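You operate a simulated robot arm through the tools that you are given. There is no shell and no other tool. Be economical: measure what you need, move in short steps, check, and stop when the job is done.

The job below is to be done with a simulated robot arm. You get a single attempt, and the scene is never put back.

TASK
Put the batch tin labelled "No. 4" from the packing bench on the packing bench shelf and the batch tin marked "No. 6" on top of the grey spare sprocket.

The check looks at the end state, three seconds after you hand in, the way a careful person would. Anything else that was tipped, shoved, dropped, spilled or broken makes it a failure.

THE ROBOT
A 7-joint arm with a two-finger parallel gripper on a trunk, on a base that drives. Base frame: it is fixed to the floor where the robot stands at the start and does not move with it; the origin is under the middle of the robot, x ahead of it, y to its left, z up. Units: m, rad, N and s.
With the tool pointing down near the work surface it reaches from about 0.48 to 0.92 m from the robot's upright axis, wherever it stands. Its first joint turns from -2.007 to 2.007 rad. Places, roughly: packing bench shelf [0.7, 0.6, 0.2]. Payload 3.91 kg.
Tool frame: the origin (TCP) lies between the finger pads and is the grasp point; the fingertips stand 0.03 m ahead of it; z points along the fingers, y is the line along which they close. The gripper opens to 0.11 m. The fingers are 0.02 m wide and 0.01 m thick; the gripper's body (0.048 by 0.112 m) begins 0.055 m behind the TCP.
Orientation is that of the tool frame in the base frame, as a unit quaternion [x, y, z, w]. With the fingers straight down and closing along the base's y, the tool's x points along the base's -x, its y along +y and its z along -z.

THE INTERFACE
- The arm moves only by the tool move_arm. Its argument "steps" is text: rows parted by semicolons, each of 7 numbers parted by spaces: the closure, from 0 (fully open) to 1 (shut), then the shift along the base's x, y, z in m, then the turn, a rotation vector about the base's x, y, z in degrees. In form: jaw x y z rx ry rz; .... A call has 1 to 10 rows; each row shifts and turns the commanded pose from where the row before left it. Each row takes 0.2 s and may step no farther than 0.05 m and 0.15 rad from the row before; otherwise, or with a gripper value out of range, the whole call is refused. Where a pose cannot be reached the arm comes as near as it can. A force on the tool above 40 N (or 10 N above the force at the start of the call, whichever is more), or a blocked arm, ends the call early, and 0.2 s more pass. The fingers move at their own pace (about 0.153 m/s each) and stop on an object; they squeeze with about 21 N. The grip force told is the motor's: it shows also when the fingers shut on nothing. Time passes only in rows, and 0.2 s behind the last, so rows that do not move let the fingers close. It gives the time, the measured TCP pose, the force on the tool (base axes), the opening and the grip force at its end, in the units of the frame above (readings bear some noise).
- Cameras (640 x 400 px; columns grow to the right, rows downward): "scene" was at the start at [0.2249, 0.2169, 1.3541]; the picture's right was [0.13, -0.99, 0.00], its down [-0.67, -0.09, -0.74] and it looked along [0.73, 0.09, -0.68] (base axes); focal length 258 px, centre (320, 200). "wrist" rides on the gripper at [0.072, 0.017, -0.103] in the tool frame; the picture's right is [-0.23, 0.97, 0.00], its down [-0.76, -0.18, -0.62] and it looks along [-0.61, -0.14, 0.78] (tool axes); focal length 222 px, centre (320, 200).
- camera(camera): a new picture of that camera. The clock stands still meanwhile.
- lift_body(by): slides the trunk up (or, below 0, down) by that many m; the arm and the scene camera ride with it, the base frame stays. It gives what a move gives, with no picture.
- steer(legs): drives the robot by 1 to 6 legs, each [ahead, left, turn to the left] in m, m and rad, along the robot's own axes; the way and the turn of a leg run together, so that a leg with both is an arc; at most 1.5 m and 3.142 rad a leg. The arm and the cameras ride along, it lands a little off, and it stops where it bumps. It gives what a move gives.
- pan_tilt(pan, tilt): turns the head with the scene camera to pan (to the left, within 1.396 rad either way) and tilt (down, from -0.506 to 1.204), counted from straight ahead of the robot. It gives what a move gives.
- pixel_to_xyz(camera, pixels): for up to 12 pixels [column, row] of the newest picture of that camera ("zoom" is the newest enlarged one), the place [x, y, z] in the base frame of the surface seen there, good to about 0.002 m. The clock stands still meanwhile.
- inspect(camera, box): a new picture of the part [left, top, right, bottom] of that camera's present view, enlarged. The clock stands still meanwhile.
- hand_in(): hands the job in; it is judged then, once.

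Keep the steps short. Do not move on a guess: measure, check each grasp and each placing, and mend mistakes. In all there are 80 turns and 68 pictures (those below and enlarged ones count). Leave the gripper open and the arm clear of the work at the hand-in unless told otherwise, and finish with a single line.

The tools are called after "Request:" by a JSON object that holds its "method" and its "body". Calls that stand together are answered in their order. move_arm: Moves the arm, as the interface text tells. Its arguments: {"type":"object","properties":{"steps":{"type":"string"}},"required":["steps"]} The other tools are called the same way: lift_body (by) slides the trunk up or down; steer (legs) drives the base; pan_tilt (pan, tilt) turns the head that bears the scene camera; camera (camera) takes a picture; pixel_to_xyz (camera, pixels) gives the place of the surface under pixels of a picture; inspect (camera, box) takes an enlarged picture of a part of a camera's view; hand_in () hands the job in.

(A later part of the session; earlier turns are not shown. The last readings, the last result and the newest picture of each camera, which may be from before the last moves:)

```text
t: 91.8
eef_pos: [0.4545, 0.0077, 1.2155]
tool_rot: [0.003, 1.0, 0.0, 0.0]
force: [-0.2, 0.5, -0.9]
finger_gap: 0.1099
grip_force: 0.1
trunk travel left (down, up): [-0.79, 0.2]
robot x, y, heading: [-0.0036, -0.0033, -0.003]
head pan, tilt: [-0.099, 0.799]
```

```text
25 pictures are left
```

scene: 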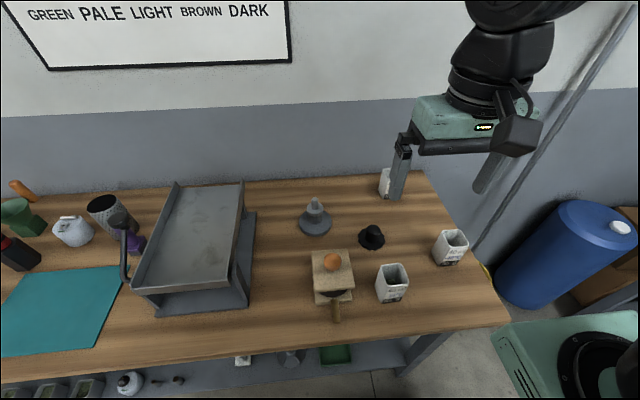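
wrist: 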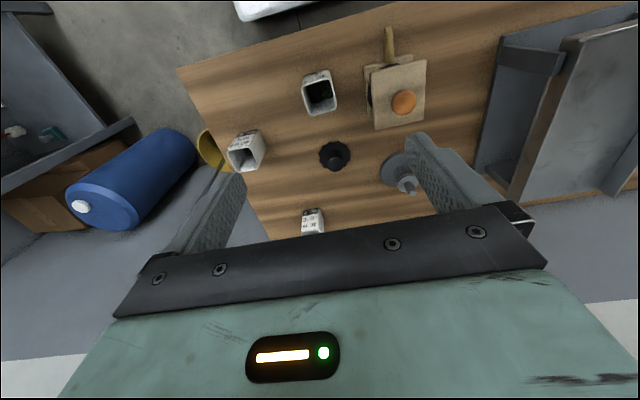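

I'll enlarge the wrist view around the toothed part (335,155) and the scene view of both candidates.

Request:
{"method": "inspect", "body": {"camera": "wrist", "box": [300, 125, 430, 205]}}

Request:
{"method": "inspect", "body": {"camera": "scene", "box": [285, 180, 405, 260]}}

Request:
{"method": "pixel_to_xyz", "body": {"camera": "zoom", "pixels": [[455, 250], [430, 250], [480, 255], [455, 235], [460, 265], [400, 290], [540, 310], [155, 140], [120, 160], [190, 160]]}}

```text
4.92 times, centred on (365, 165) of wrist
```

zoom: 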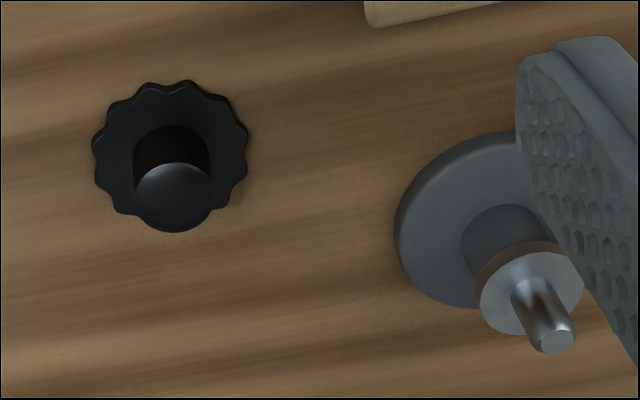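

```text
5.00 times, centred on (345, 220) of scene
```

zoom: 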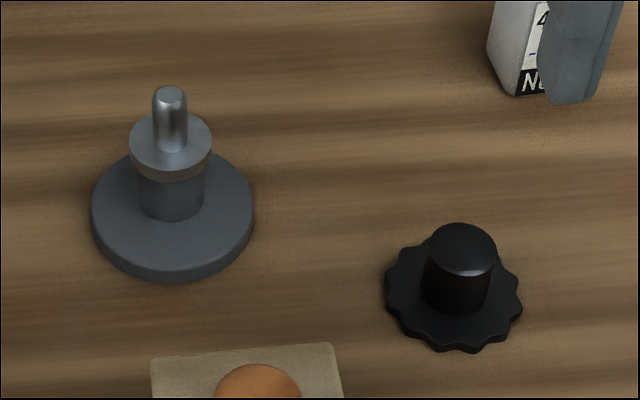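

```text
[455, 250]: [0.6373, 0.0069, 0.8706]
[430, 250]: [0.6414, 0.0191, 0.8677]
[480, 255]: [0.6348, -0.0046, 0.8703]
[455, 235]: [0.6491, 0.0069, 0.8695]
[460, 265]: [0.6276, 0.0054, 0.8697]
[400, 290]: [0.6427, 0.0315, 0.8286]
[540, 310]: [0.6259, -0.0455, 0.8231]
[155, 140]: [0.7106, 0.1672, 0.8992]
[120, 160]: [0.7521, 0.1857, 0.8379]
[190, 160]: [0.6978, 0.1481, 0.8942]
```

Close up, the black part is a scalloped knob and the other a plain-flanged spindle; neither is a grey sprocket. The remaining unseen surfaces are the far ends of the staging bench and the machine table, so I'll drive down the corridor between them (about y 0.6 to 2.05).

Request:
{"method": "lift_body", "body": {"by": 0.2}}

Request:
{"method": "steer", "body": {"legs": [[-0.4, 0, 0], [0, 1.35, 0], [0, 0, 1.57], [0, 0, 1.57], [1.3, 0, 0]]}}

Request:
{"method": "pan_tilt", "body": {"pan": 0.35, "tilt": 0.4}}

Request:
{"method": "camera", "body": {"camera": "scene"}}

```text
t: 94.0
eef_pos: [0.4541, 0.0065, 1.4154]
tool_rot: [0.002, 1.0, 0.0, 0.0]
force: [0.6, -0.9, -0.2]
finger_gap: 0.1104
grip_force: 0.1
trunk travel left (down, up): [-0.99, 0.0]
robot x, y, heading: [-0.005, -0.0028, -0.008]
head pan, tilt: [-0.099, 0.799]
```

```text
t: 116.6
eef_pos: [-2.1154, 1.4231, 1.4149]
tool_rot: [1.0, -0.024, 0.0, 0.0]
force: [-0.1, 0.3, -0.3]
finger_gap: 0.1102
grip_force: 0.0
trunk travel left (down, up): [-0.99, 0.0]
robot x, y, heading: [-1.655, 1.411, 3.095]
head pan, tilt: [-0.099, 0.799]
```

```text
t: 117.5
eef_pos: [-2.116, 1.4227, 1.4162]
tool_rot: [1.0, -0.024, -0.001, 0.0]
force: [0.4, -0.1, 0.3]
finger_gap: 0.1098
grip_force: 0.0
trunk travel left (down, up): [-0.99, 0.0]
robot x, y, heading: [-1.6551, 1.4072, 3.097]
head pan, tilt: [0.351, 0.4]
```

```text
22 pictures are left
```

scene: 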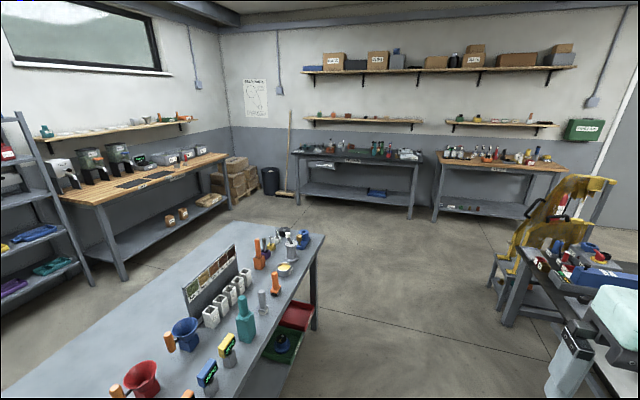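

I'll enlarge the staging end with its green tray, the back-wall benches, and the left end of the machine table.

Request:
{"method": "inspect", "body": {"camera": "scene", "box": [290, 130, 570, 225]}}

Request:
{"method": "inspect", "body": {"camera": "scene", "box": [180, 220, 340, 370]}}

Request:
{"method": "pan_tilt", "body": {"pan": -0.6, "tilt": 0.6}}

Request:
{"method": "camera", "body": {"camera": "scene"}}

```text
2.29 times, centred on (430, 178) of scene
```

zoom: 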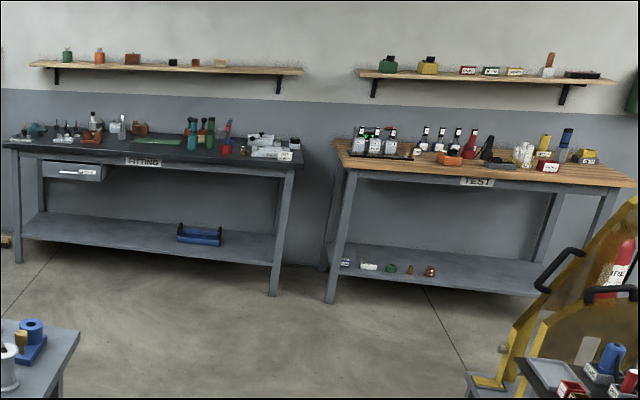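

```text
2.67 times, centred on (260, 295) of scene
```

zoom: 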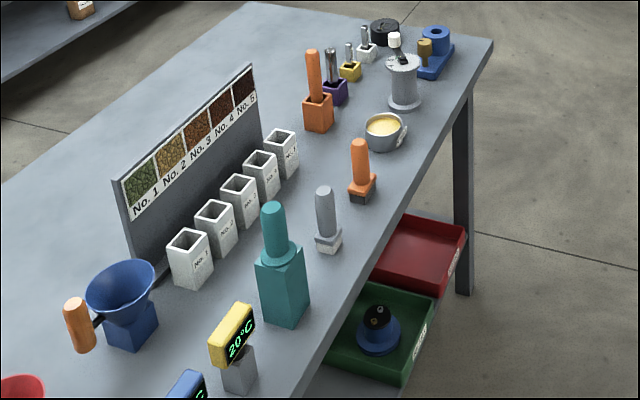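

```text
t: 118.7
eef_pos: [-2.1179, 1.4223, 1.4166]
tool_rot: [1.0, -0.024, -0.001, 0.0]
force: [1.0, 0.4, -1.2]
finger_gap: 0.1098
grip_force: 0.1
trunk travel left (down, up): [-0.99, 0.0]
robot x, y, heading: [-1.6555, 1.411, 3.098]
head pan, tilt: [-0.6, 0.6]
```

```text
19 pictures are left
```

scene: 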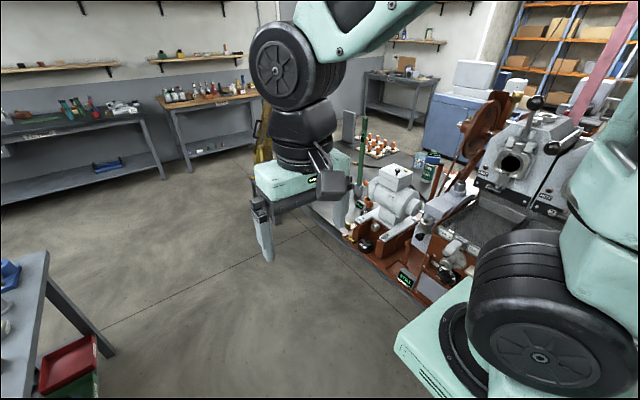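

The back benches show nothing like a sprocket. One more look at the left (drive) end of the machine table, from a little further along.

Request:
{"method": "steer", "body": {"legs": [[0.9, 0.1, 0]]}}

Request:
{"method": "pan_tilt", "body": {"pan": -0.95, "tilt": 0.6}}

Request:
{"method": "camera", "body": {"camera": "scene"}}

```text
t: 123.6
eef_pos: [-3.042, 1.3858, 1.4151]
tool_rot: [0.999, -0.036, 0.0, 0.0]
force: [-0.1, 0.1, 0.6]
finger_gap: 0.1101
grip_force: 0.0
trunk travel left (down, up): [-0.99, 0.0]
robot x, y, heading: [-2.5863, 1.3666, 3.07]
head pan, tilt: [-0.6, 0.6]
```

```text
t: 124.4
eef_pos: [-3.043, 1.3854, 1.4152]
tool_rot: [0.999, -0.035, 0.0, 0.0]
force: [-0.4, -0.4, -0.2]
finger_gap: 0.1099
grip_force: 0.0
trunk travel left (down, up): [-0.99, 0.0]
robot x, y, heading: [-2.579, 1.3673, 3.069]
head pan, tilt: [-0.949, 0.6]
```

```text
18 pictures are left
```

scene: 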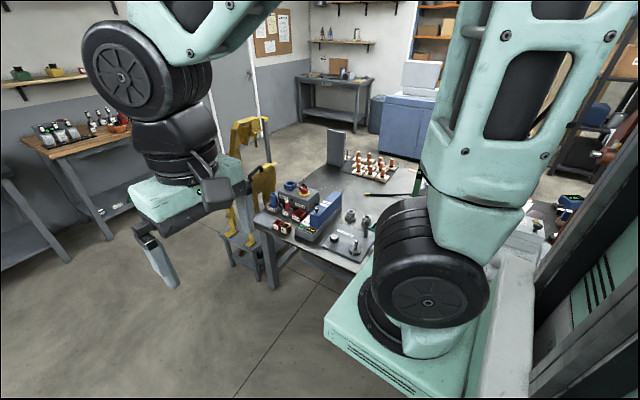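

Nothing there. On the way back I'll check the tool chest and its open red drawer by the sieves bench.

Request:
{"method": "steer", "body": {"legs": [[-1.1, -0.08, 0], [-1.1, -0.08, 0], [0, 0, -2.07]]}}

Request:
{"method": "pan_tilt", "body": {"pan": 0.4, "tilt": 0.45}}

Request:
{"method": "inspect", "body": {"camera": "scene", "box": [160, 60, 480, 260]}}

```text
t: 140.4
eef_pos: [-0.1269, 1.8032, 1.4161]
tool_rot: [-0.486, 0.874, 0.001, 0.001]
force: [-0.3, 0.1, -0.1]
finger_gap: 0.11
grip_force: 0.0
trunk travel left (down, up): [-0.99, 0.0]
robot x, y, heading: [-0.3635, 1.4061, 1.018]
head pan, tilt: [-0.949, 0.6]
```

```text
t: 141.9
eef_pos: [-0.1273, 1.8022, 1.4145]
tool_rot: [-0.486, 0.874, 0.0, 0.0]
force: [-0.2, -0.6, 0.5]
finger_gap: 0.1105
grip_force: 0.1
trunk travel left (down, up): [-0.99, 0.0]
robot x, y, heading: [-0.3609, 1.4082, 1.02]
head pan, tilt: [0.4, 0.45]
```

```text
2.00 times, centred on (320, 160) of scene
```

zoom: 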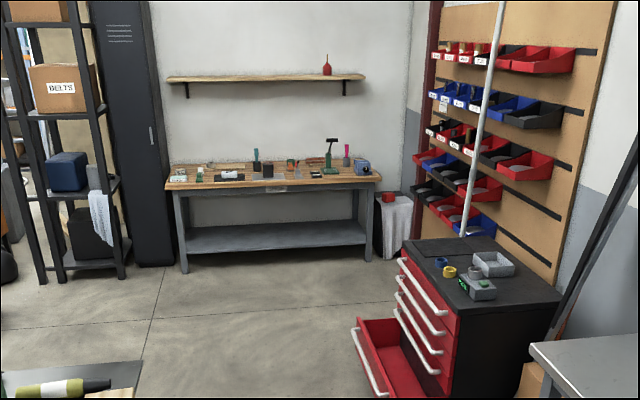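

The drawer is empty. I'll go back to the packing bench and look from low down at the finned grey part on its shelf.

Request:
{"method": "steer", "body": {"legs": [[0, 0, -1.02], [0, -1.1, 0]]}}

Request:
{"method": "lift_body", "body": {"by": -0.4}}

Request:
{"method": "lift_body", "body": {"by": -0.2}}

Request:
{"method": "pan_tilt", "body": {"pan": 0.1, "tilt": 0.6}}

Request:
{"method": "camera", "body": {"camera": "scene"}}

```text
t: 150.2
eef_pos: [0.1012, 0.2847, 1.4152]
tool_rot: [0.002, 1.0, 0.0, 0.0]
force: [0.8, -1.1, 0.2]
finger_gap: 0.1101
grip_force: 0.0
trunk travel left (down, up): [-0.99, 0.0]
robot x, y, heading: [-0.3598, 0.2762, -0.009]
head pan, tilt: [0.4, 0.45]
```

```text
t: 154.0
eef_pos: [0.1007, 0.2852, 1.0145]
tool_rot: [0.004, 1.0, 0.0, 0.0]
force: [-0.6, -0.9, -0.4]
finger_gap: 0.1101
grip_force: 0.2
trunk travel left (down, up): [-0.59, 0.4]
robot x, y, heading: [-0.3616, 0.2761, -0.007]
head pan, tilt: [0.4, 0.45]
```

```text
t: 156.2
eef_pos: [0.1006, 0.2853, 0.8161]
tool_rot: [0.002, 1.0, 0.0, 0.0]
force: [0.5, -0.2, -0.3]
finger_gap: 0.1098
grip_force: 0.1
trunk travel left (down, up): [-0.39, 0.6]
robot x, y, heading: [-0.3596, 0.2754, -0.009]
head pan, tilt: [0.4, 0.45]
```

```text
t: 157.0
eef_pos: [0.1011, 0.2851, 0.8154]
tool_rot: [0.002, 1.0, 0.0, -0.001]
force: [-1.0, 0.1, 0.0]
finger_gap: 0.1101
grip_force: 0.0
trunk travel left (down, up): [-0.39, 0.6]
robot x, y, heading: [-0.3627, 0.2784, -0.003]
head pan, tilt: [0.099, 0.6]
```

```text
16 pictures are left
```

scene: 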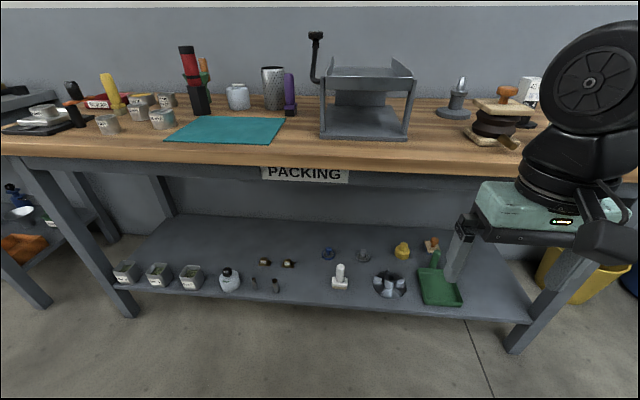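

Request:
{"method": "inspect", "body": {"camera": "scene", "box": [315, 235, 475, 310]}}

Request:
{"method": "pixel_to_xyz", "body": {"camera": "scene", "pixels": [[390, 274], [389, 280], [389, 290], [375, 287], [405, 287], [340, 268], [340, 286], [440, 285], [363, 252], [300, 300], [300, 280], [265, 261]]}}

```text
4.00 times, centred on (395, 272) of scene
```

zoom: 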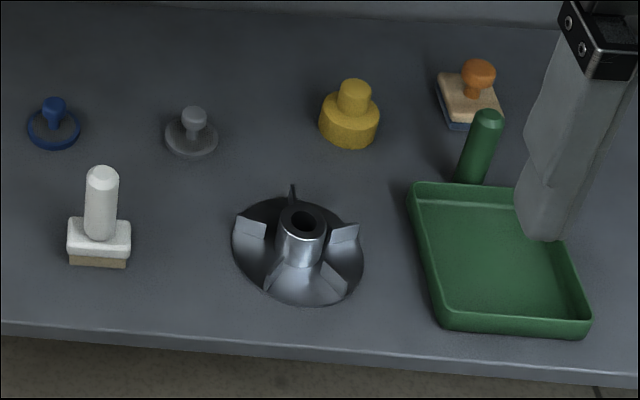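

```text
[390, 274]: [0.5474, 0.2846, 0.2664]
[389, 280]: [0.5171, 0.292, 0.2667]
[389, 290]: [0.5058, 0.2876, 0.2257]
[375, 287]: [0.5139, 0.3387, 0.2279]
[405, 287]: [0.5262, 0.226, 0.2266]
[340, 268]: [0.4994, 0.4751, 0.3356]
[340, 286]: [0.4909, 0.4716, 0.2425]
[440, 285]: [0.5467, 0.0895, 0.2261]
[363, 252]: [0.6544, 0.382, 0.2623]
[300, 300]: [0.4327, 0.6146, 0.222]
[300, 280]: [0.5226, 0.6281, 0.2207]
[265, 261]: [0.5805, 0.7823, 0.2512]
```

The finned part is an impeller. In the earlier picture of the machine table's left end I noticed small grey hubbed parts at (350,213) and (366,223) that I never enlarged. I'll go back and enlarge them.

Request:
{"method": "lift_body", "body": {"by": 0.4}}

Request:
{"method": "steer", "body": {"legs": [[0, 1.12, 0], [0, 0, 1.57], [0, 0, 1.57], [1.2, 0, 0], [1.1, 0, 0]]}}

Request:
{"method": "pan_tilt", "body": {"pan": -0.95, "tilt": 0.6}}

Request:
{"method": "inspect", "body": {"camera": "scene", "box": [230, 120, 430, 260]}}

```text
t: 160.8
eef_pos: [0.1019, 0.2855, 1.2145]
tool_rot: [0.003, 1.0, 0.0, 0.0]
force: [-0.5, -0.8, -0.4]
finger_gap: 0.1103
grip_force: 0.0
trunk travel left (down, up): [-0.79, 0.2]
robot x, y, heading: [-0.3597, 0.2787, -0.004]
head pan, tilt: [0.099, 0.6]
```

```text
t: 184.9
eef_pos: [-3.0518, 1.54, 1.2163]
tool_rot: [0.999, -0.039, 0.0, 0.0]
force: [0.3, 0.0, 0.3]
finger_gap: 0.1098
grip_force: 0.1
trunk travel left (down, up): [-0.79, 0.2]
robot x, y, heading: [-2.5946, 1.5158, 3.059]
head pan, tilt: [0.099, 0.6]
```

```text
t: 186.2
eef_pos: [-3.0529, 1.5401, 1.2152]
tool_rot: [0.999, -0.04, 0.0, 0.001]
force: [-0.4, 0.4, -0.1]
finger_gap: 0.1097
grip_force: 0.0
trunk travel left (down, up): [-0.79, 0.2]
robot x, y, heading: [-2.5941, 1.5187, 3.067]
head pan, tilt: [-0.949, 0.6]
```

```text
2.86 times, centred on (330, 190) of scene
```

zoom: 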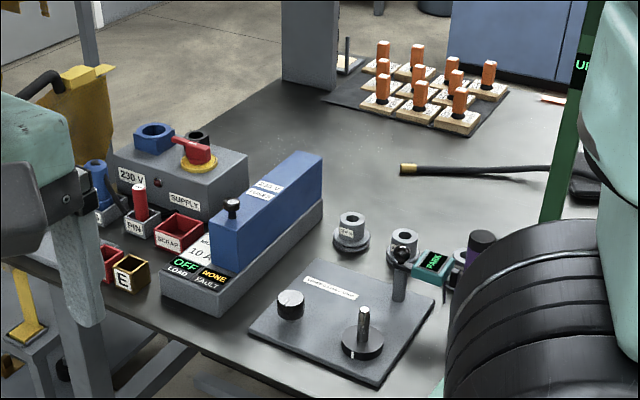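

Grey hubbed, bored parts with labels stand there at (352,230), (403,248) and more behind my arm. I'll move ahead 0.4 m to see them unblocked and enlarge.

Request:
{"method": "steer", "body": {"legs": [[0.35, 0, 0.25]]}}

Request:
{"method": "pan_tilt", "body": {"pan": -1.39, "tilt": 0.75}}

Request:
{"method": "camera", "body": {"camera": "scene"}}

```text
t: 188.5
eef_pos: [-3.3947, 1.4165, 1.2149]
tool_rot: [0.997, 0.08, 0.0, 0.0]
force: [0.2, 0.5, -0.2]
finger_gap: 0.11
grip_force: 0.1
trunk travel left (down, up): [-0.79, 0.2]
robot x, y, heading: [-2.9398, 1.5009, -2.981]
head pan, tilt: [-0.949, 0.6]
```

```text
t: 189.3
eef_pos: [-3.3943, 1.4157, 1.2155]
tool_rot: [0.997, 0.08, 0.0, 0.0]
force: [-0.4, -0.2, -0.2]
finger_gap: 0.11
grip_force: 0.0
trunk travel left (down, up): [-0.79, 0.2]
robot x, y, heading: [-2.9445, 1.5035, -2.979]
head pan, tilt: [-1.389, 0.75]
```

```text
13 pictures are left
```

scene: 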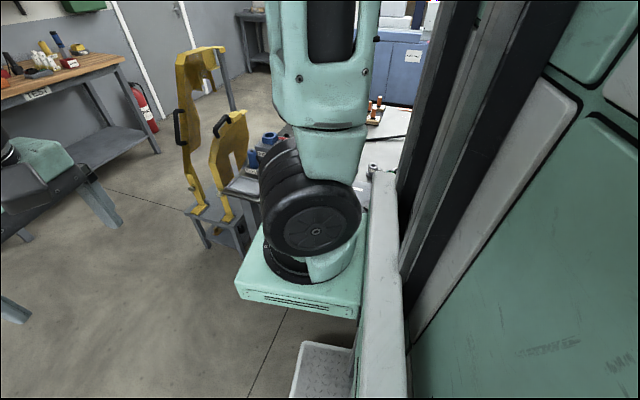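

The arm blocks that side. I'll step off slightly and turn to face the table end squarely.

Request:
{"method": "lift_body", "body": {"by": 0.2}}

Request:
{"method": "steer", "body": {"legs": [[0, 0.15, 0], [0, 0, -1.7]]}}

Request:
{"method": "pan_tilt", "body": {"pan": 0.15, "tilt": 0.75}}

Request:
{"method": "inspect", "body": {"camera": "scene", "box": [160, 100, 480, 300]}}

```text
t: 191.5
eef_pos: [-3.3947, 1.4174, 1.4154]
tool_rot: [0.997, 0.081, 0.0, 0.0]
force: [0.3, 0.3, 0.5]
finger_gap: 0.1099
grip_force: 0.1
trunk travel left (down, up): [-0.99, 0.0]
robot x, y, heading: [-2.943, 1.4993, -2.976]
head pan, tilt: [-1.389, 0.75]
```

```text
t: 197.0
eef_pos: [-2.949, 1.8131, 1.4148]
tool_rot: [0.723, -0.691, 0.0, 0.0]
force: [0.3, 0.0, -0.3]
finger_gap: 0.11
grip_force: 0.1
trunk travel left (down, up): [-0.99, 0.0]
robot x, y, heading: [-2.9155, 1.3553, 1.611]
head pan, tilt: [-1.389, 0.75]
```

```text
t: 198.6
eef_pos: [-2.9496, 1.8118, 1.4154]
tool_rot: [0.723, -0.691, 0.001, 0.0]
force: [0.1, -0.4, -0.2]
finger_gap: 0.1099
grip_force: 0.0
trunk travel left (down, up): [-0.99, 0.0]
robot x, y, heading: [-2.9208, 1.3541, 1.62]
head pan, tilt: [0.15, 0.75]
```

```text
2.00 times, centred on (320, 200) of scene
```

zoom: 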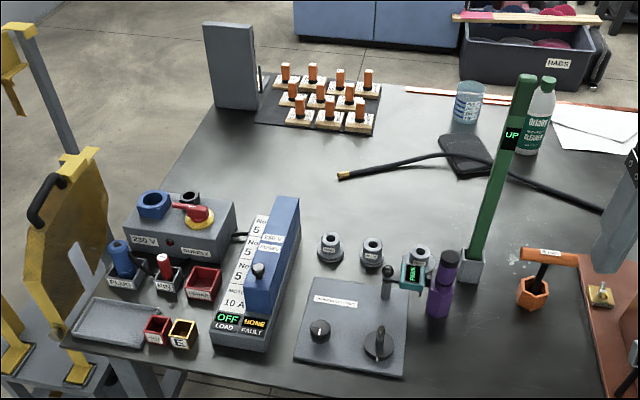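

Three grey hubbed parts in a row. I'll enlarge them and measure.

Request:
{"method": "inspect", "body": {"camera": "scene", "box": [304, 204, 400, 264]}}

Request:
{"method": "pixel_to_xyz", "body": {"camera": "zoom", "pixels": [[145, 90], [145, 130], [145, 180], [275, 95], [275, 140], [440, 110], [320, 380]]}}

```text
6.67 times, centred on (352, 234) of scene
```

zoom: 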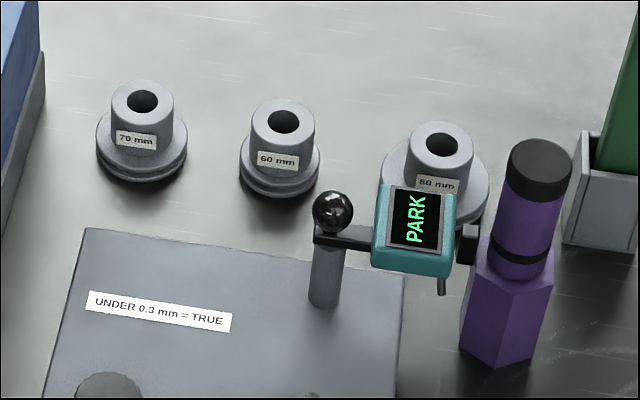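

```text
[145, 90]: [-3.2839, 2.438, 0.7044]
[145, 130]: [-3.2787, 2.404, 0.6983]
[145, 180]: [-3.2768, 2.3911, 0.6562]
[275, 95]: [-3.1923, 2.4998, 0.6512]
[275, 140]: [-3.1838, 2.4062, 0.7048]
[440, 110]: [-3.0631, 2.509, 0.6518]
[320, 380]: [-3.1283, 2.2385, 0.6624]
```

These are 60/70/80 mm pulleys, with no teeth. One more place is worth a picture: the FITTING bench on the back wall, where small machine parts stand.

Request:
{"method": "pan_tilt", "body": {"pan": 1.39, "tilt": 0.4}}

Request:
{"method": "inspect", "body": {"camera": "scene", "box": [110, 110, 350, 240]}}

```text
t: 200.0
eef_pos: [-2.9497, 1.8128, 1.415]
tool_rot: [0.722, -0.692, 0.0, 0.0]
force: [-0.1, -0.1, 0.0]
finger_gap: 0.1101
grip_force: 0.0
trunk travel left (down, up): [-0.99, 0.0]
robot x, y, heading: [-2.9183, 1.3576, 1.61]
head pan, tilt: [1.389, 0.4]
```

```text
2.67 times, centred on (230, 175) of scene
```

zoom: 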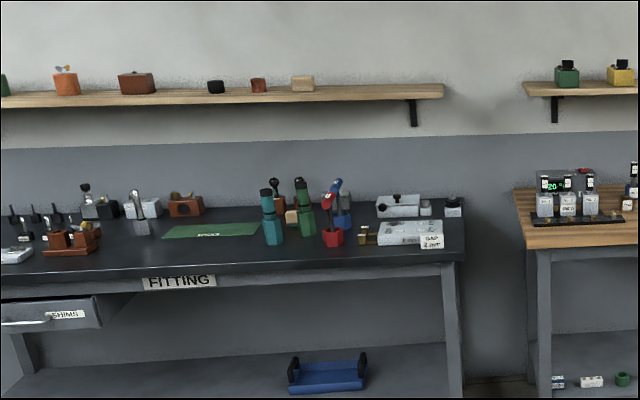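

No sprocket there either. Across the whole room the only toothed wheel with a hub is the dark one on the packing bench beside the tins; I'll treat that as the sprocket and say so at the end. I'll drive back and take the tins' measures.

Request:
{"method": "steer", "body": {"legs": [[0, 0, -1.61], [1.3, 0, 0], [1.25, 0, 0]]}}

```text
t: 216.6
eef_pos: [0.1043, 1.1804, 1.4159]
tool_rot: [0.033, 0.999, 0.0, 0.0]
force: [0.0, -1.1, -1.1]
finger_gap: 0.1098
grip_force: 0.1
trunk travel left (down, up): [-0.99, 0.0]
robot x, y, heading: [-0.3553, 1.1965, -0.061]
head pan, tilt: [1.389, 0.4]
```

Request:
{"method": "steer", "body": {"legs": [[0, 0, 0.061], [0, -1.24, 0], [0.36, 0, 0]]}}

Request:
{"method": "lift_body", "body": {"by": -0.2}}

Request:
{"method": "move_arm", "body": {"steps": "0 0 0.05 0 0 0 0; 0 0 0.05 0 0 0 0; 0 0 0.05 0 0 0 0; 0 0 0.05 0 0 0 0; 0 0 0.05 0 0 0 0; 0 0 0.05 0 0 0 0"}}

Request:
{"method": "pan_tilt", "body": {"pan": -0.25, "tilt": 0.85}}

Request:
{"method": "inspect", "body": {"camera": "scene", "box": [220, 100, 480, 270]}}

```text
t: 225.3
eef_pos: [0.4624, -0.055, 1.415]
tool_rot: [-0.004, 1.0, 0.0, 0.0]
force: [-0.4, 0.8, -0.3]
finger_gap: 0.11
grip_force: 0.0
trunk travel left (down, up): [-0.99, 0.0]
robot x, y, heading: [0.0047, -0.0679, 0.004]
head pan, tilt: [1.389, 0.4]
```

```text
t: 227.5
eef_pos: [0.4637, -0.0548, 1.2149]
tool_rot: [-0.003, 1.0, 0.0, 0.0]
force: [-0.2, 0.8, 1.3]
finger_gap: 0.11
grip_force: 0.1
trunk travel left (down, up): [-0.79, 0.2]
robot x, y, heading: [0.0004, -0.0701, 0.008]
head pan, tilt: [1.389, 0.4]
```

```text
t: 228.9
eef_pos: [0.4631, 0.2447, 1.2125]
tool_rot: [-0.003, 1.0, 0.001, 0.001]
force: [-1.2, -1.1, 0.3]
finger_gap: 0.1101
grip_force: 0.1
trunk travel left (down, up): [-0.79, 0.2]
robot x, y, heading: [0.0016, -0.0726, 0.004]
head pan, tilt: [1.389, 0.4]
```

```text
t: 230.6
eef_pos: [0.4628, 0.2462, 1.2112]
tool_rot: [-0.003, 1.0, 0.001, 0.0]
force: [0.0, -0.2, 0.4]
finger_gap: 0.1101
grip_force: 0.2
trunk travel left (down, up): [-0.79, 0.2]
robot x, y, heading: [0.0036, -0.0722, 0.002]
head pan, tilt: [-0.25, 0.85]
```

```text
2.35 times, centred on (350, 185) of scene
```

zoom: 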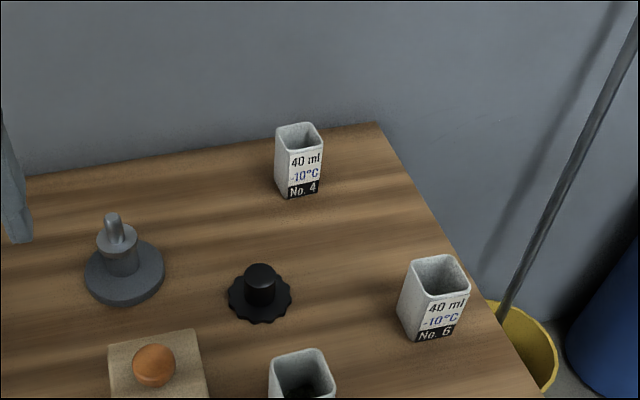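

Clear view of tins 4 and 6. I'll measure their rim corners and bases, and the hub.

Request:
{"method": "pixel_to_xyz", "body": {"camera": "zoom", "pixels": [[278, 133], [311, 125], [321, 147], [288, 153], [304, 188], [278, 178], [411, 264], [451, 256], [467, 290], [425, 298], [440, 332], [402, 310]]}}

Request:
{"method": "pixel_to_xyz", "body": {"camera": "zoom", "pixels": [[261, 266], [249, 268], [273, 270], [261, 274], [235, 298], [287, 298], [262, 318], [291, 358], [318, 350], [334, 380], [116, 216], [153, 366]]}}

```text
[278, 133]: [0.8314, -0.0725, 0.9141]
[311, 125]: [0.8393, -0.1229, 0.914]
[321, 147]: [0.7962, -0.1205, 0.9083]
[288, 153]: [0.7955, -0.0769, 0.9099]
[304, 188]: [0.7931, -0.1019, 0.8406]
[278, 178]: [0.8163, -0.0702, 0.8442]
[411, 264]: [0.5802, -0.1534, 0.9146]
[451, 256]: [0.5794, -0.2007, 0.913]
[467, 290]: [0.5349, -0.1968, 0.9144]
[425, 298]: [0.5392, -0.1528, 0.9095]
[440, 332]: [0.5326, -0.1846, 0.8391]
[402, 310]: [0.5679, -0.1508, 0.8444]
```

```text
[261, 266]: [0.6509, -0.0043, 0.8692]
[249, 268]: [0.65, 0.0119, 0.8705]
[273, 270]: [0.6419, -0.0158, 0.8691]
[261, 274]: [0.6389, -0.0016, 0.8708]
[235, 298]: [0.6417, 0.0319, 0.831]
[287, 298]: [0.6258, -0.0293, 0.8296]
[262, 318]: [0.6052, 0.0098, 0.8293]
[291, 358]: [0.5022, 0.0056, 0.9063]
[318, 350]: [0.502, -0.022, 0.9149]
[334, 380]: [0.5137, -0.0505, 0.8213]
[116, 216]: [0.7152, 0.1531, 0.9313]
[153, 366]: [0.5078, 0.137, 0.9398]
```

Tin 4: about 0.05 m square, centred near (0.816, -0.098), rim z 0.914. Tin 6: centre (0.558, -0.177). I'll tilt the tool 40° forward (so it can later reach under the bench) and swing to above tin 4.

Request:
{"method": "move_arm", "body": {"steps": "0 0 -0.045 0 0 -8 0; 0 0 -0.045 0 0 -8 0; 0 0 -0.045 0 0 -8 0; 0 0 -0.045 0 0 -8 0; 0 0 -0.045 0 0 -8 0; 0 0.04 -0.024 0 0 0 0; 0 0.04 -0.024 0 0 0 0; 0 0.04 -0.024 0 0 0 0; 0 0.04 -0.024 0 0 0 0; 0 0.04 -0.023 0 0 0 0"}}

```text
t: 232.8
eef_pos: [0.6616, -0.0997, 1.2163]
tool_rot: [-0.004, 0.939, -0.001, 0.343]
force: [-0.4, 0.1, -0.3]
finger_gap: 0.1099
grip_force: 0.1
trunk travel left (down, up): [-0.79, 0.2]
robot x, y, heading: [0.0026, -0.0736, 0.012]
head pan, tilt: [-0.25, 0.85]
```

Request:
{"method": "move_arm", "body": {"steps": "0 0.012 0 -0.04 0 0 0; 0 0.012 0 -0.04 0 0 0; 0 0.012 0 -0.04 0 0 0; 0 0.012 0 -0.04 0 0 0; 0 0.012 0 -0.04 0 0 0; 0 0.013 0.002 -0.039 0 0 0; 0 0 0 0 0 0 0"}}

Request:
{"method": "camera", "body": {"camera": "wrist"}}

```text
t: 234.3
eef_pos: [0.7367, -0.0967, 0.9725]
tool_rot: [-0.004, 0.939, 0.0, 0.343]
force: [0.2, -0.3, -0.1]
finger_gap: 0.1102
grip_force: 0.1
trunk travel left (down, up): [-0.79, 0.2]
robot x, y, heading: [0.0025, -0.0715, 0.005]
head pan, tilt: [-0.25, 0.85]
```

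```text
8 pictures are left
```

wrist: 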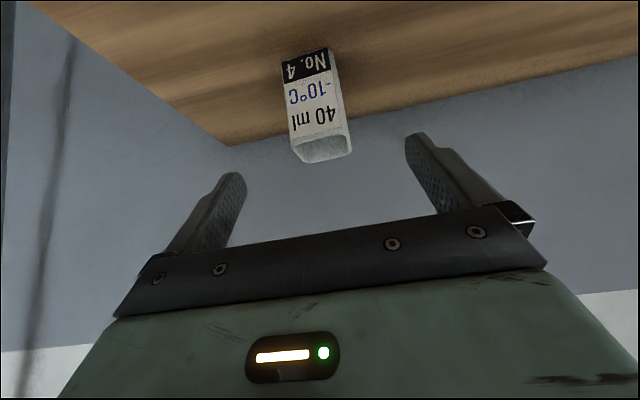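

The tin stands between the fingers. I'll measure its front face and sides here.

Request:
{"method": "pixel_to_xyz", "body": {"camera": "wrist", "pixels": [[286, 75], [325, 66], [296, 130], [335, 122], [315, 100], [341, 100], [347, 140], [338, 75], [303, 160], [350, 152]]}}

```text
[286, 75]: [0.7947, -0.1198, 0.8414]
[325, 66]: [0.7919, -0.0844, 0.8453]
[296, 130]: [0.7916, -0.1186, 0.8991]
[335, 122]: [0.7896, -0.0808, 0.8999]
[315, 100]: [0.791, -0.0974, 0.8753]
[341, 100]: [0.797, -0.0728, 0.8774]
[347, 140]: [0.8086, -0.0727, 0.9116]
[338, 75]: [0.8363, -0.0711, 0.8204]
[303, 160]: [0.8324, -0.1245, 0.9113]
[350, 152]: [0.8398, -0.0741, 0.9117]
```

Tin centre is confirmed at (0.817, -0.098). I'll advance along the tool axis to the grasp pose and close.

Request:
{"method": "move_arm", "body": {"steps": "0 0.025 0 -0.029 0 0 0; 0 0.025 0 -0.029 0 0 0; 0 0.025 -0.001 -0.029 0 0 0; 0 0 0 0 0 0 0; 1 0 0 0 0 0 0; 1 0 0 0 0 0 0; 1 0 0 0 0 0 0"}}

```text
t: 235.9
eef_pos: [0.8146, -0.1, 0.8873]
tool_rot: [-0.004, 0.939, 0.0, 0.343]
force: [2.0, -0.9, 1.6]
finger_gap: 0.054
grip_force: 20.9
trunk travel left (down, up): [-0.79, 0.2]
robot x, y, heading: [0.0034, -0.0681, 0.012]
head pan, tilt: [-0.25, 0.85]
```

Grip is solid: gap 0.054, force 21 N. I'll lift straight up 0.2 m and draw back.

Request:
{"method": "move_arm", "body": {"steps": "1 0 0 0.03 0 0 0; 1 0 0 0.05 0 0 0; 1 0 0 0.05 0 0 0; 1 0 0 0.05 0 0 0; 1 0 0 0.04 0 0 0; 1 -0.05 0 0 0 0 0; 1 -0.05 0 0 0 0 0; 1 -0.05 0 0 0 0 0; 1 -0.05 0 0 0 0 0; 1 -0.05 0 0 0 0 0"}}

Request:
{"method": "steer", "body": {"legs": [[-0.5, 0, 0], [0, 0.66, 0]]}}

```text
t: 238.2
eef_pos: [0.6063, -0.078, 1.1185]
tool_rot: [-0.003, 0.94, -0.003, 0.341]
force: [0.1, -0.4, -1.3]
finger_gap: 0.0536
grip_force: 21.0
out of reach, approached as far as the arm can: row 9, 10
trunk travel left (down, up): [-0.79, 0.2]
robot x, y, heading: [0.0068, -0.0732, 0.009]
head pan, tilt: [-0.25, 0.85]
```

```text
t: 244.3
eef_pos: [0.1118, 0.556, 1.1198]
tool_rot: [0.003, 0.94, -0.004, 0.341]
force: [0.0, 0.1, -1.0]
finger_gap: 0.0539
grip_force: 20.6
trunk travel left (down, up): [-0.79, 0.2]
robot x, y, heading: [-0.4904, 0.5689, -0.004]
head pan, tilt: [-0.25, 0.85]
```

Holding firmly. TCP is at (0.112, 0.556), clear of the bench. I'll lower the trunk 0.75 m in front of the bench, then look at the shelf.

Request:
{"method": "lift_body", "body": {"by": -0.4}}

Request:
{"method": "lift_body", "body": {"by": -0.3}}

Request:
{"method": "pan_tilt", "body": {"pan": 0.1, "tilt": 0.45}}

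Request:
{"method": "camera", "body": {"camera": "scene"}}

```text
t: 248.1
eef_pos: [0.1126, 0.5561, 0.7194]
tool_rot: [0.002, 0.94, -0.003, 0.342]
force: [0.7, 0.4, -1.0]
finger_gap: 0.0539
grip_force: 21.5
trunk travel left (down, up): [-0.39, 0.6]
robot x, y, heading: [-0.492, 0.5712, 0.001]
head pan, tilt: [-0.25, 0.85]
```

```text
t: 251.1
eef_pos: [0.1129, 0.5553, 0.42]
tool_rot: [0.002, 0.94, -0.004, 0.342]
force: [-0.4, 0.2, 0.2]
finger_gap: 0.0539
grip_force: 20.6
trunk travel left (down, up): [-0.09, 0.9]
robot x, y, heading: [-0.4906, 0.5681, -0.003]
head pan, tilt: [-0.25, 0.85]
```

```text
t: 252.0
eef_pos: [0.1117, 0.5562, 0.4193]
tool_rot: [0.002, 0.94, -0.004, 0.341]
force: [-0.2, 0.6, -1.5]
finger_gap: 0.054
grip_force: 21.2
trunk travel left (down, up): [-0.09, 0.9]
robot x, y, heading: [-0.4897, 0.5697, -0.001]
head pan, tilt: [0.099, 0.45]
```

```text
7 pictures are left
```

scene: 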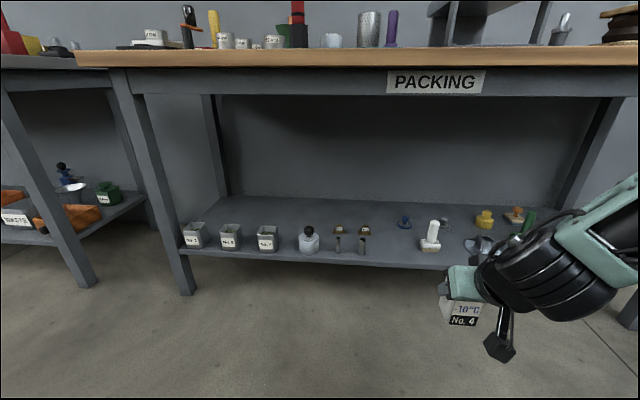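

There's a free gap on the shelf between the right peg (362,240) and the white brush (432,238). I'll measure it and the bench apron.

Request:
{"method": "pixel_to_xyz", "body": {"camera": "scene", "pixels": [[362, 245], [367, 247], [421, 245], [428, 245], [395, 262], [395, 250], [395, 240], [395, 230], [400, 94], [404, 222], [364, 231]]}}

```text
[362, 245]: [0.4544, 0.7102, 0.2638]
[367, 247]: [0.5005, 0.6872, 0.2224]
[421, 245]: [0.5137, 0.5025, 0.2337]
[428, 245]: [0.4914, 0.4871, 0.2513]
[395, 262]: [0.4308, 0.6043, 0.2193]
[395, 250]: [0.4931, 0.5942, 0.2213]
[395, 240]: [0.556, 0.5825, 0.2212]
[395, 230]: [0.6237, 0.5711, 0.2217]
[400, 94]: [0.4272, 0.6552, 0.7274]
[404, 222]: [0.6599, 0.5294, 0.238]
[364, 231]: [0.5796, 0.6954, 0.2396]
```

The gap runs y 0.50–0.69; I'll aim for y 0.60, x 0.51. The apron's underside is at 0.727. Next: lower 0.07 m, then drive left 0.044 and forward 0.39.

Request:
{"method": "lift_body", "body": {"by": -0.07}}

Request:
{"method": "steer", "body": {"legs": [[0, 0.044, 0], [0.39, 0, 0]]}}

```text
t: 253.0
eef_pos: [0.1131, 0.5573, 0.35]
tool_rot: [0.003, 0.94, -0.004, 0.341]
force: [-0.3, 0.1, -1.7]
finger_gap: 0.054
grip_force: 20.5
trunk travel left (down, up): [-0.02, 0.97]
robot x, y, heading: [-0.4888, 0.5699, -0.005]
head pan, tilt: [0.099, 0.45]
```

```text
t: 256.0
eef_pos: [0.5028, 0.6026, 0.3497]
tool_rot: [-0.001, 0.94, -0.002, 0.341]
force: [0.2, 0.6, -1.4]
finger_gap: 0.054
grip_force: 21.3
trunk travel left (down, up): [-0.02, 0.97]
robot x, y, heading: [-0.1008, 0.6141, 0.007]
head pan, tilt: [0.099, 0.45]
```

TCP (0.503, 0.603, 0.350). I'll lower in small steps, watching the force.

Request:
{"method": "move_arm", "body": {"steps": "1 0 0 -0.02 0 0 0; 1 0 0 -0.02 0 0 0; 1 0 0 0 0 0 0"}}

```text
t: 256.8
eef_pos: [0.5095, 0.6047, 0.31]
tool_rot: [0.0, 0.94, -0.003, 0.342]
force: [-0.4, -0.5, -0.4]
finger_gap: 0.054
grip_force: 21.5
out of reach, approached as far as the arm can: row 1
trunk travel left (down, up): [-0.02, 0.97]
robot x, y, heading: [-0.102, 0.6112, -0.002]
head pan, tilt: [0.099, 0.45]
```

Request:
{"method": "move_arm", "body": {"steps": "1 0 0 -0.012 0 0 0; 1 0 0 -0.006 0 0 0; 1 0 0 -0.004 0 0 0; 1 0 0 0 0 0 0"}}

```text
t: 257.8
eef_pos: [0.5102, 0.6044, 0.2895]
tool_rot: [0.0, 0.94, -0.003, 0.342]
force: [0.8, 0.2, -0.9]
finger_gap: 0.0544
grip_force: 21.4
out of reach, approached as far as the arm can: row 1
trunk travel left (down, up): [-0.02, 0.97]
robot x, y, heading: [-0.0994, 0.6137, 0.002]
head pan, tilt: [0.099, 0.45]
```

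Request:
{"method": "move_arm", "body": {"steps": "1 0 0 -0.002 0 0 0; 1 0 0 -0.002 0 0 0; 1 0 0 0 0 0 0"}}

```text
t: 258.6
eef_pos: [0.5103, 0.6059, 0.2884]
tool_rot: [-0.001, 0.938, -0.005, 0.346]
force: [0.4, 0.6, -1.6]
finger_gap: 0.0541
grip_force: 20.8
trunk travel left (down, up): [-0.02, 0.97]
robot x, y, heading: [-0.102, 0.6132, -0.0]
head pan, tilt: [0.099, 0.45]
```

Request:
{"method": "move_arm", "body": {"steps": "1 0 0 -0.002 0 0 0; 1 0 0 -0.001 0 0 0; 1 0 0 0 0 0 0"}}

Request:
{"method": "inspect", "body": {"camera": "scene", "box": [300, 180, 540, 330]}}

```text
t: 259.4
eef_pos: [0.5105, 0.6048, 0.2899]
tool_rot: [-0.001, 0.936, -0.007, 0.351]
force: [-1.3, 1.2, -1.1]
finger_gap: 0.054
grip_force: 21.3
trunk travel left (down, up): [-0.02, 0.97]
robot x, y, heading: [-0.1011, 0.6166, 0.002]
head pan, tilt: [0.099, 0.45]
```

```text
2.67 times, centred on (420, 255) of scene
```

zoom: 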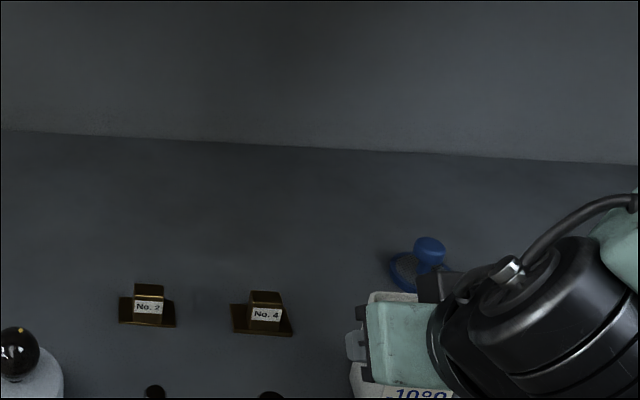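

The tool is tilting slightly instead of descending, with no force: an arm limit, not contact. I'll undo those last 7 mm and let the trunk do the final lowering.

Request:
{"method": "move_arm", "body": {"steps": "1 0 0 0.004 0 0 0; 1 0 0 0.004 0 0 0; 1 0 0 0 0 0 0"}}

Request:
{"method": "lift_body", "body": {"by": -0.003}}

```text
t: 260.2
eef_pos: [0.5098, 0.6089, 0.2889]
tool_rot: [-0.004, 0.939, -0.002, 0.343]
force: [0.2, 0.0, -0.3]
finger_gap: 0.0539
grip_force: 20.5
trunk travel left (down, up): [-0.02, 0.97]
robot x, y, heading: [-0.1018, 0.6117, 0.001]
head pan, tilt: [0.099, 0.45]
```

```text
t: 260.7
eef_pos: [0.5121, 0.6049, 0.288]
tool_rot: [0.001, 0.94, -0.003, 0.342]
force: [-1.5, -0.4, 1.4]
finger_gap: 0.0541
grip_force: 21.1
trunk travel left (down, up): [-0.017, 0.973]
robot x, y, heading: [-0.1003, 0.611, 0.006]
head pan, tilt: [0.099, 0.45]
```

Request:
{"method": "lift_body", "body": {"by": -0.003}}

Request:
{"method": "move_arm", "body": {"steps": "1 0 0 0 0 0 0"}}

```text
t: 261.2
eef_pos: [0.5114, 0.6041, 0.2845]
tool_rot: [0.001, 0.939, -0.003, 0.343]
force: [4.7, -4.2, 16.3]
finger_gap: 0.0541
grip_force: 20.5
trunk travel left (down, up): [-0.014, 0.976]
robot x, y, heading: [-0.0949, 0.6163, 0.001]
head pan, tilt: [0.099, 0.45]
```

```text
t: 261.6
eef_pos: [0.5125, 0.6045, 0.2843]
tool_rot: [0.0, 0.94, -0.002, 0.342]
force: [6.4, -4.5, 15.7]
finger_gap: 0.0536
grip_force: 20.5
trunk travel left (down, up): [-0.014, 0.976]
robot x, y, heading: [-0.1, 0.614, 0.001]
head pan, tilt: [0.099, 0.45]
```

Contact: 16 N upward. I'll ease 1.5 mm, then open to about 0.085 m.

Request:
{"method": "lift_body", "body": {"by": 0.0015}}

Request:
{"method": "move_arm", "body": {"steps": "0.25 0 0 0 0 0 0; 0.25 0 0 0 0 0 0; 0.25 0 0 0 0 0 0"}}

```text
t: 262.1
eef_pos: [0.5101, 0.6069, 0.2833]
tool_rot: [-0.001, 0.941, -0.003, 0.34]
force: [0.7, 0.0, 0.9]
finger_gap: 0.054
grip_force: 21.5
trunk travel left (down, up): [-0.015, 0.974]
robot x, y, heading: [-0.1039, 0.6138, -0.0]
head pan, tilt: [0.099, 0.45]
```

```text
t: 262.9
eef_pos: [0.5123, 0.6044, 0.2864]
tool_rot: [0.0, 0.94, -0.003, 0.341]
force: [0.2, 0.4, 0.3]
finger_gap: 0.0824
grip_force: 0.0
trunk travel left (down, up): [-0.015, 0.974]
robot x, y, heading: [-0.0991, 0.612, 0.005]
head pan, tilt: [0.099, 0.45]
```

Released: gap 0.082, force near zero. I'll raise straight up 0.12 with the trunk, then back out and take a look.

Request:
{"method": "lift_body", "body": {"by": 0.12}}

Request:
{"method": "steer", "body": {"legs": [[-0.42, 0, 0]]}}

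Request:
{"method": "inspect", "body": {"camera": "scene", "box": [290, 160, 530, 310]}}

```text
t: 264.4
eef_pos: [0.4976, 0.6105, 0.2891]
tool_rot: [-0.003, 0.944, 0.002, 0.329]
force: [0.9, 1.5, 0.2]
finger_gap: 0.0824
grip_force: 0.0
trunk travel left (down, up): [-0.135, 0.854]
robot x, y, heading: [-0.1072, 0.6118, -0.003]
head pan, tilt: [0.099, 0.45]
```

```text
t: 265.7
eef_pos: [0.3556, 0.6623, 0.311]
tool_rot: [-0.013, 0.976, 0.066, 0.206]
force: [-0.1, -0.4, -0.4]
finger_gap: 0.0825
grip_force: 0.1
trunk travel left (down, up): [-0.135, 0.854]
robot x, y, heading: [-0.1918, 0.6227, 0.009]
head pan, tilt: [0.099, 0.45]
stopped in leg 1: the robot was blocked; the commanded pose is now the measured one
```

```text
2.67 times, centred on (410, 235) of scene
```

zoom: 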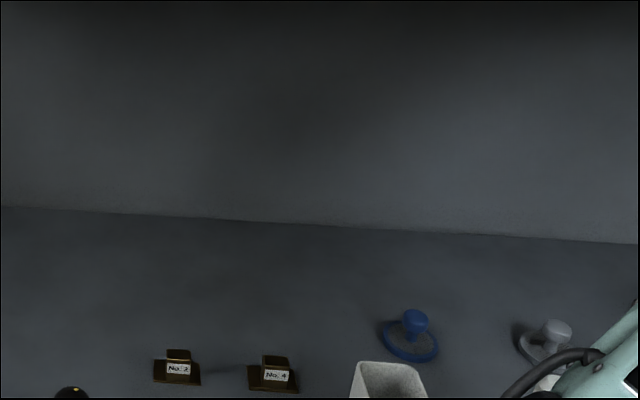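

The arm (its elbow, likely) caught under the bench when the trunk rose. Before moving I'll measure the tin at (390,370), then lower the trunk to free the arm.

Request:
{"method": "pixel_to_xyz", "body": {"camera": "zoom", "pixels": [[355, 370], [362, 362], [410, 366], [420, 385], [275, 372], [178, 368], [412, 340], [550, 330], [75, 392]]}}

Request:
{"method": "lift_body", "body": {"by": -0.11}}

```text
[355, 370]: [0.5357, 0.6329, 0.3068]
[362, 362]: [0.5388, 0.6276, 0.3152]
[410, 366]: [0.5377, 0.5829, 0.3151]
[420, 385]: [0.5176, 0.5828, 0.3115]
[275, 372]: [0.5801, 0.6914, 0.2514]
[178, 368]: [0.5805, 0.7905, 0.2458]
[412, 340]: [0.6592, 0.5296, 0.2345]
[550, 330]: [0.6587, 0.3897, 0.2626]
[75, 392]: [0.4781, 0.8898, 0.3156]
```

```text
t: 267.1
eef_pos: [0.368, 0.6579, 0.2189]
tool_rot: [-0.013, 0.974, 0.062, 0.219]
force: [0.6, -0.2, 0.0]
finger_gap: 0.0826
grip_force: 0.0
trunk travel left (down, up): [-0.025, 0.965]
robot x, y, heading: [-0.183, 0.6185, 0.001]
head pan, tilt: [0.099, 0.45]
```

Tin 4 stands upright at (0.513, 0.608), undisturbed. TCP is now in front of the shelf edge; I'll back out straight.

Request:
{"method": "steer", "body": {"legs": [[-0.35, 0, 0]]}}

```text
t: 269.4
eef_pos: [0.0169, 0.6543, 0.218]
tool_rot: [-0.012, 0.974, 0.061, 0.219]
force: [0.7, -0.3, -0.4]
finger_gap: 0.0823
grip_force: 0.0
trunk travel left (down, up): [-0.025, 0.965]
robot x, y, heading: [-0.5348, 0.6178, -0.0]
head pan, tilt: [0.099, 0.45]
```

Free. I'll raise the trunk 0.3 and take one picture to check that the shelf and bench are undisturbed.

Request:
{"method": "lift_body", "body": {"by": 0.3}}

Request:
{"method": "pan_tilt", "body": {"pan": -0.15, "tilt": 0.5}}

Request:
{"method": "camera", "body": {"camera": "scene"}}

```text
t: 272.4
eef_pos: [0.0159, 0.6547, 0.5185]
tool_rot: [-0.011, 0.974, 0.062, 0.219]
force: [0.4, 0.2, -0.2]
finger_gap: 0.0827
grip_force: 0.1
trunk travel left (down, up): [-0.325, 0.665]
robot x, y, heading: [-0.5354, 0.6192, 0.003]
head pan, tilt: [0.099, 0.45]
```

```text
t: 273.1
eef_pos: [0.0171, 0.6537, 0.5187]
tool_rot: [-0.012, 0.974, 0.061, 0.219]
force: [-0.7, -0.3, -0.3]
finger_gap: 0.0824
grip_force: 0.0
trunk travel left (down, up): [-0.325, 0.665]
robot x, y, heading: [-0.5336, 0.6194, 0.002]
head pan, tilt: [-0.15, 0.499]
```

```text
4 pictures are left
```

scene: 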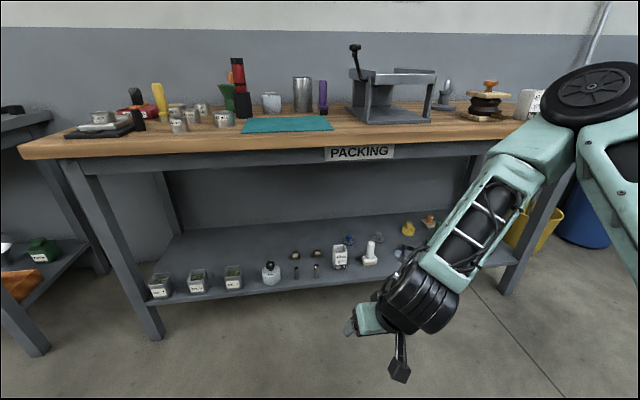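

All is in order: tin 4 stands on the shelf among the others, everything upright. Now tin 6: raise the trunk, straighten the tool to vertical and raise it.

Request:
{"method": "lift_body", "body": {"by": 0.4}}

Request:
{"method": "lift_body", "body": {"by": 0.065}}

Request:
{"method": "move_arm", "body": {"steps": "0 0 0 0.04 -1.75 6.3 -0.35; 0 0 0 0.04 -1.75 6.3 -0.35; 0 0 0 0.04 -1.75 6.3 -0.35; 0 0 0 0.04 -1.75 6.3 -0.35; 0 0 0 0.04 0 0 0; 0 0 0 0 0 0 0"}}

Request:
{"method": "steer", "body": {"legs": [[0, -0.73, 0], [0.535, 0, 0]]}}

```text
t: 276.9
eef_pos: [0.0169, 0.6546, 0.9179]
tool_rot: [-0.012, 0.974, 0.061, 0.219]
force: [-0.6, -0.9, 0.1]
finger_gap: 0.0826
grip_force: 0.1
trunk travel left (down, up): [-0.725, 0.265]
robot x, y, heading: [-0.535, 0.6205, 0.002]
head pan, tilt: [-0.15, 0.499]
```

```text
t: 278.0
eef_pos: [0.0164, 0.6553, 0.9829]
tool_rot: [-0.012, 0.974, 0.062, 0.219]
force: [0.1, -0.1, -1.0]
finger_gap: 0.0826
grip_force: 0.1
trunk travel left (down, up): [-0.79, 0.2]
robot x, y, heading: [-0.5377, 0.6175, 0.004]
head pan, tilt: [-0.15, 0.499]
```

```text
t: 279.4
eef_pos: [0.0177, 0.6571, 1.1835]
tool_rot: [0.0, 1.0, 0.001, 0.001]
force: [-0.1, -0.2, -0.2]
finger_gap: 0.1105
grip_force: 0.1
trunk travel left (down, up): [-0.79, 0.2]
robot x, y, heading: [-0.534, 0.6184, 0.006]
head pan, tilt: [-0.15, 0.499]
```

```text
t: 286.1
eef_pos: [0.5496, -0.0717, 1.184]
tool_rot: [0.0, 1.0, 0.001, 0.001]
force: [-0.5, -0.3, 0.3]
finger_gap: 0.1099
grip_force: 0.0
trunk travel left (down, up): [-0.79, 0.2]
robot x, y, heading: [-0.0025, -0.115, 0.007]
head pan, tilt: [-0.15, 0.499]
```

I'll move above tin 6 and check with the wrist camera.

Request:
{"method": "move_arm", "body": {"steps": "0 0.004 -0.045 0 0 0 0; 0 0.004 -0.045 0 0 0 0; 0 0 -0.015 -0.045 0 0 0; 0 0 0 -0.045 0 0 0; 0 0 0 -0.045 0 0 0; 0 0 0 -0.045 0 0 0; 0 0 0 0 0 0 0"}}

Request:
{"method": "camera", "body": {"camera": "wrist"}}

```text
t: 287.6
eef_pos: [0.5607, -0.1788, 1.0042]
tool_rot: [-0.001, 1.0, 0.0, 0.002]
force: [-0.2, -0.5, 0.6]
finger_gap: 0.11
grip_force: 0.0
trunk travel left (down, up): [-0.79, 0.2]
robot x, y, heading: [-0.0035, -0.1133, 0.007]
head pan, tilt: [-0.15, 0.499]
```

```text
3 pictures are left
```

wrist: 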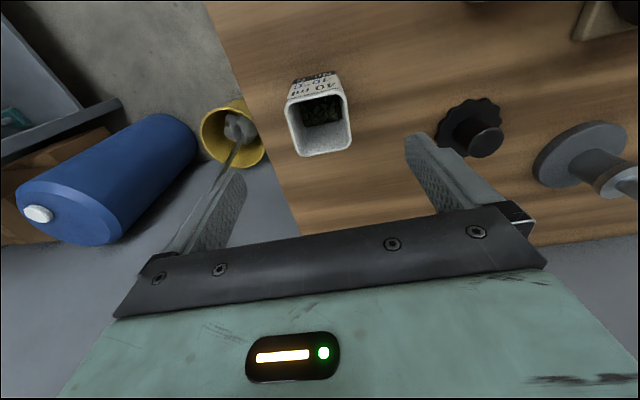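

Tin 6 sits well between the fingers, and the hub top is visible at about (487,141). I'll measure both.

Request:
{"method": "pixel_to_xyz", "body": {"camera": "wrist", "pixels": [[289, 106], [340, 98], [350, 144], [305, 155], [287, 130], [348, 120], [487, 141], [472, 143], [501, 138], [486, 131], [488, 152], [440, 125]]}}

```text
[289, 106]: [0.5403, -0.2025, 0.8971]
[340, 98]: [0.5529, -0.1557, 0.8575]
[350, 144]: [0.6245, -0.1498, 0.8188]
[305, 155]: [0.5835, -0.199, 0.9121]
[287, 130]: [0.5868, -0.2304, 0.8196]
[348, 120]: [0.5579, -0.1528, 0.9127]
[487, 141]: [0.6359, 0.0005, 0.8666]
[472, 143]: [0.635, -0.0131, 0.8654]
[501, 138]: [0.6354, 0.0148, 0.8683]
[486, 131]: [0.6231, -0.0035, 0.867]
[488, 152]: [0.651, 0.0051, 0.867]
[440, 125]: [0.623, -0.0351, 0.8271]
```

Tin 6 centre (0.560, -0.178), matching the TCP; hub centre (0.637, 0.002), top 0.868. I'll go down and close.

Request:
{"method": "move_arm", "body": {"steps": "0 0 0 -0.04 0 0 0; 0 0 0 -0.04 0 0 0; 0 0 0 -0.037 0 0 0; 0 0 0 0 0 0 0; 1 0 0 0 0 0 0; 1 0 0 0 0 0 0; 1 0 0 0 0 0 0"}}

```text
t: 289.2
eef_pos: [0.5574, -0.1775, 0.8889]
tool_rot: [0.0, 1.0, 0.002, 0.001]
force: [-0.9, 0.6, 0.0]
finger_gap: 0.0539
grip_force: 21.0
trunk travel left (down, up): [-0.79, 0.2]
robot x, y, heading: [-0.0021, -0.1156, 0.001]
head pan, tilt: [-0.15, 0.499]
```

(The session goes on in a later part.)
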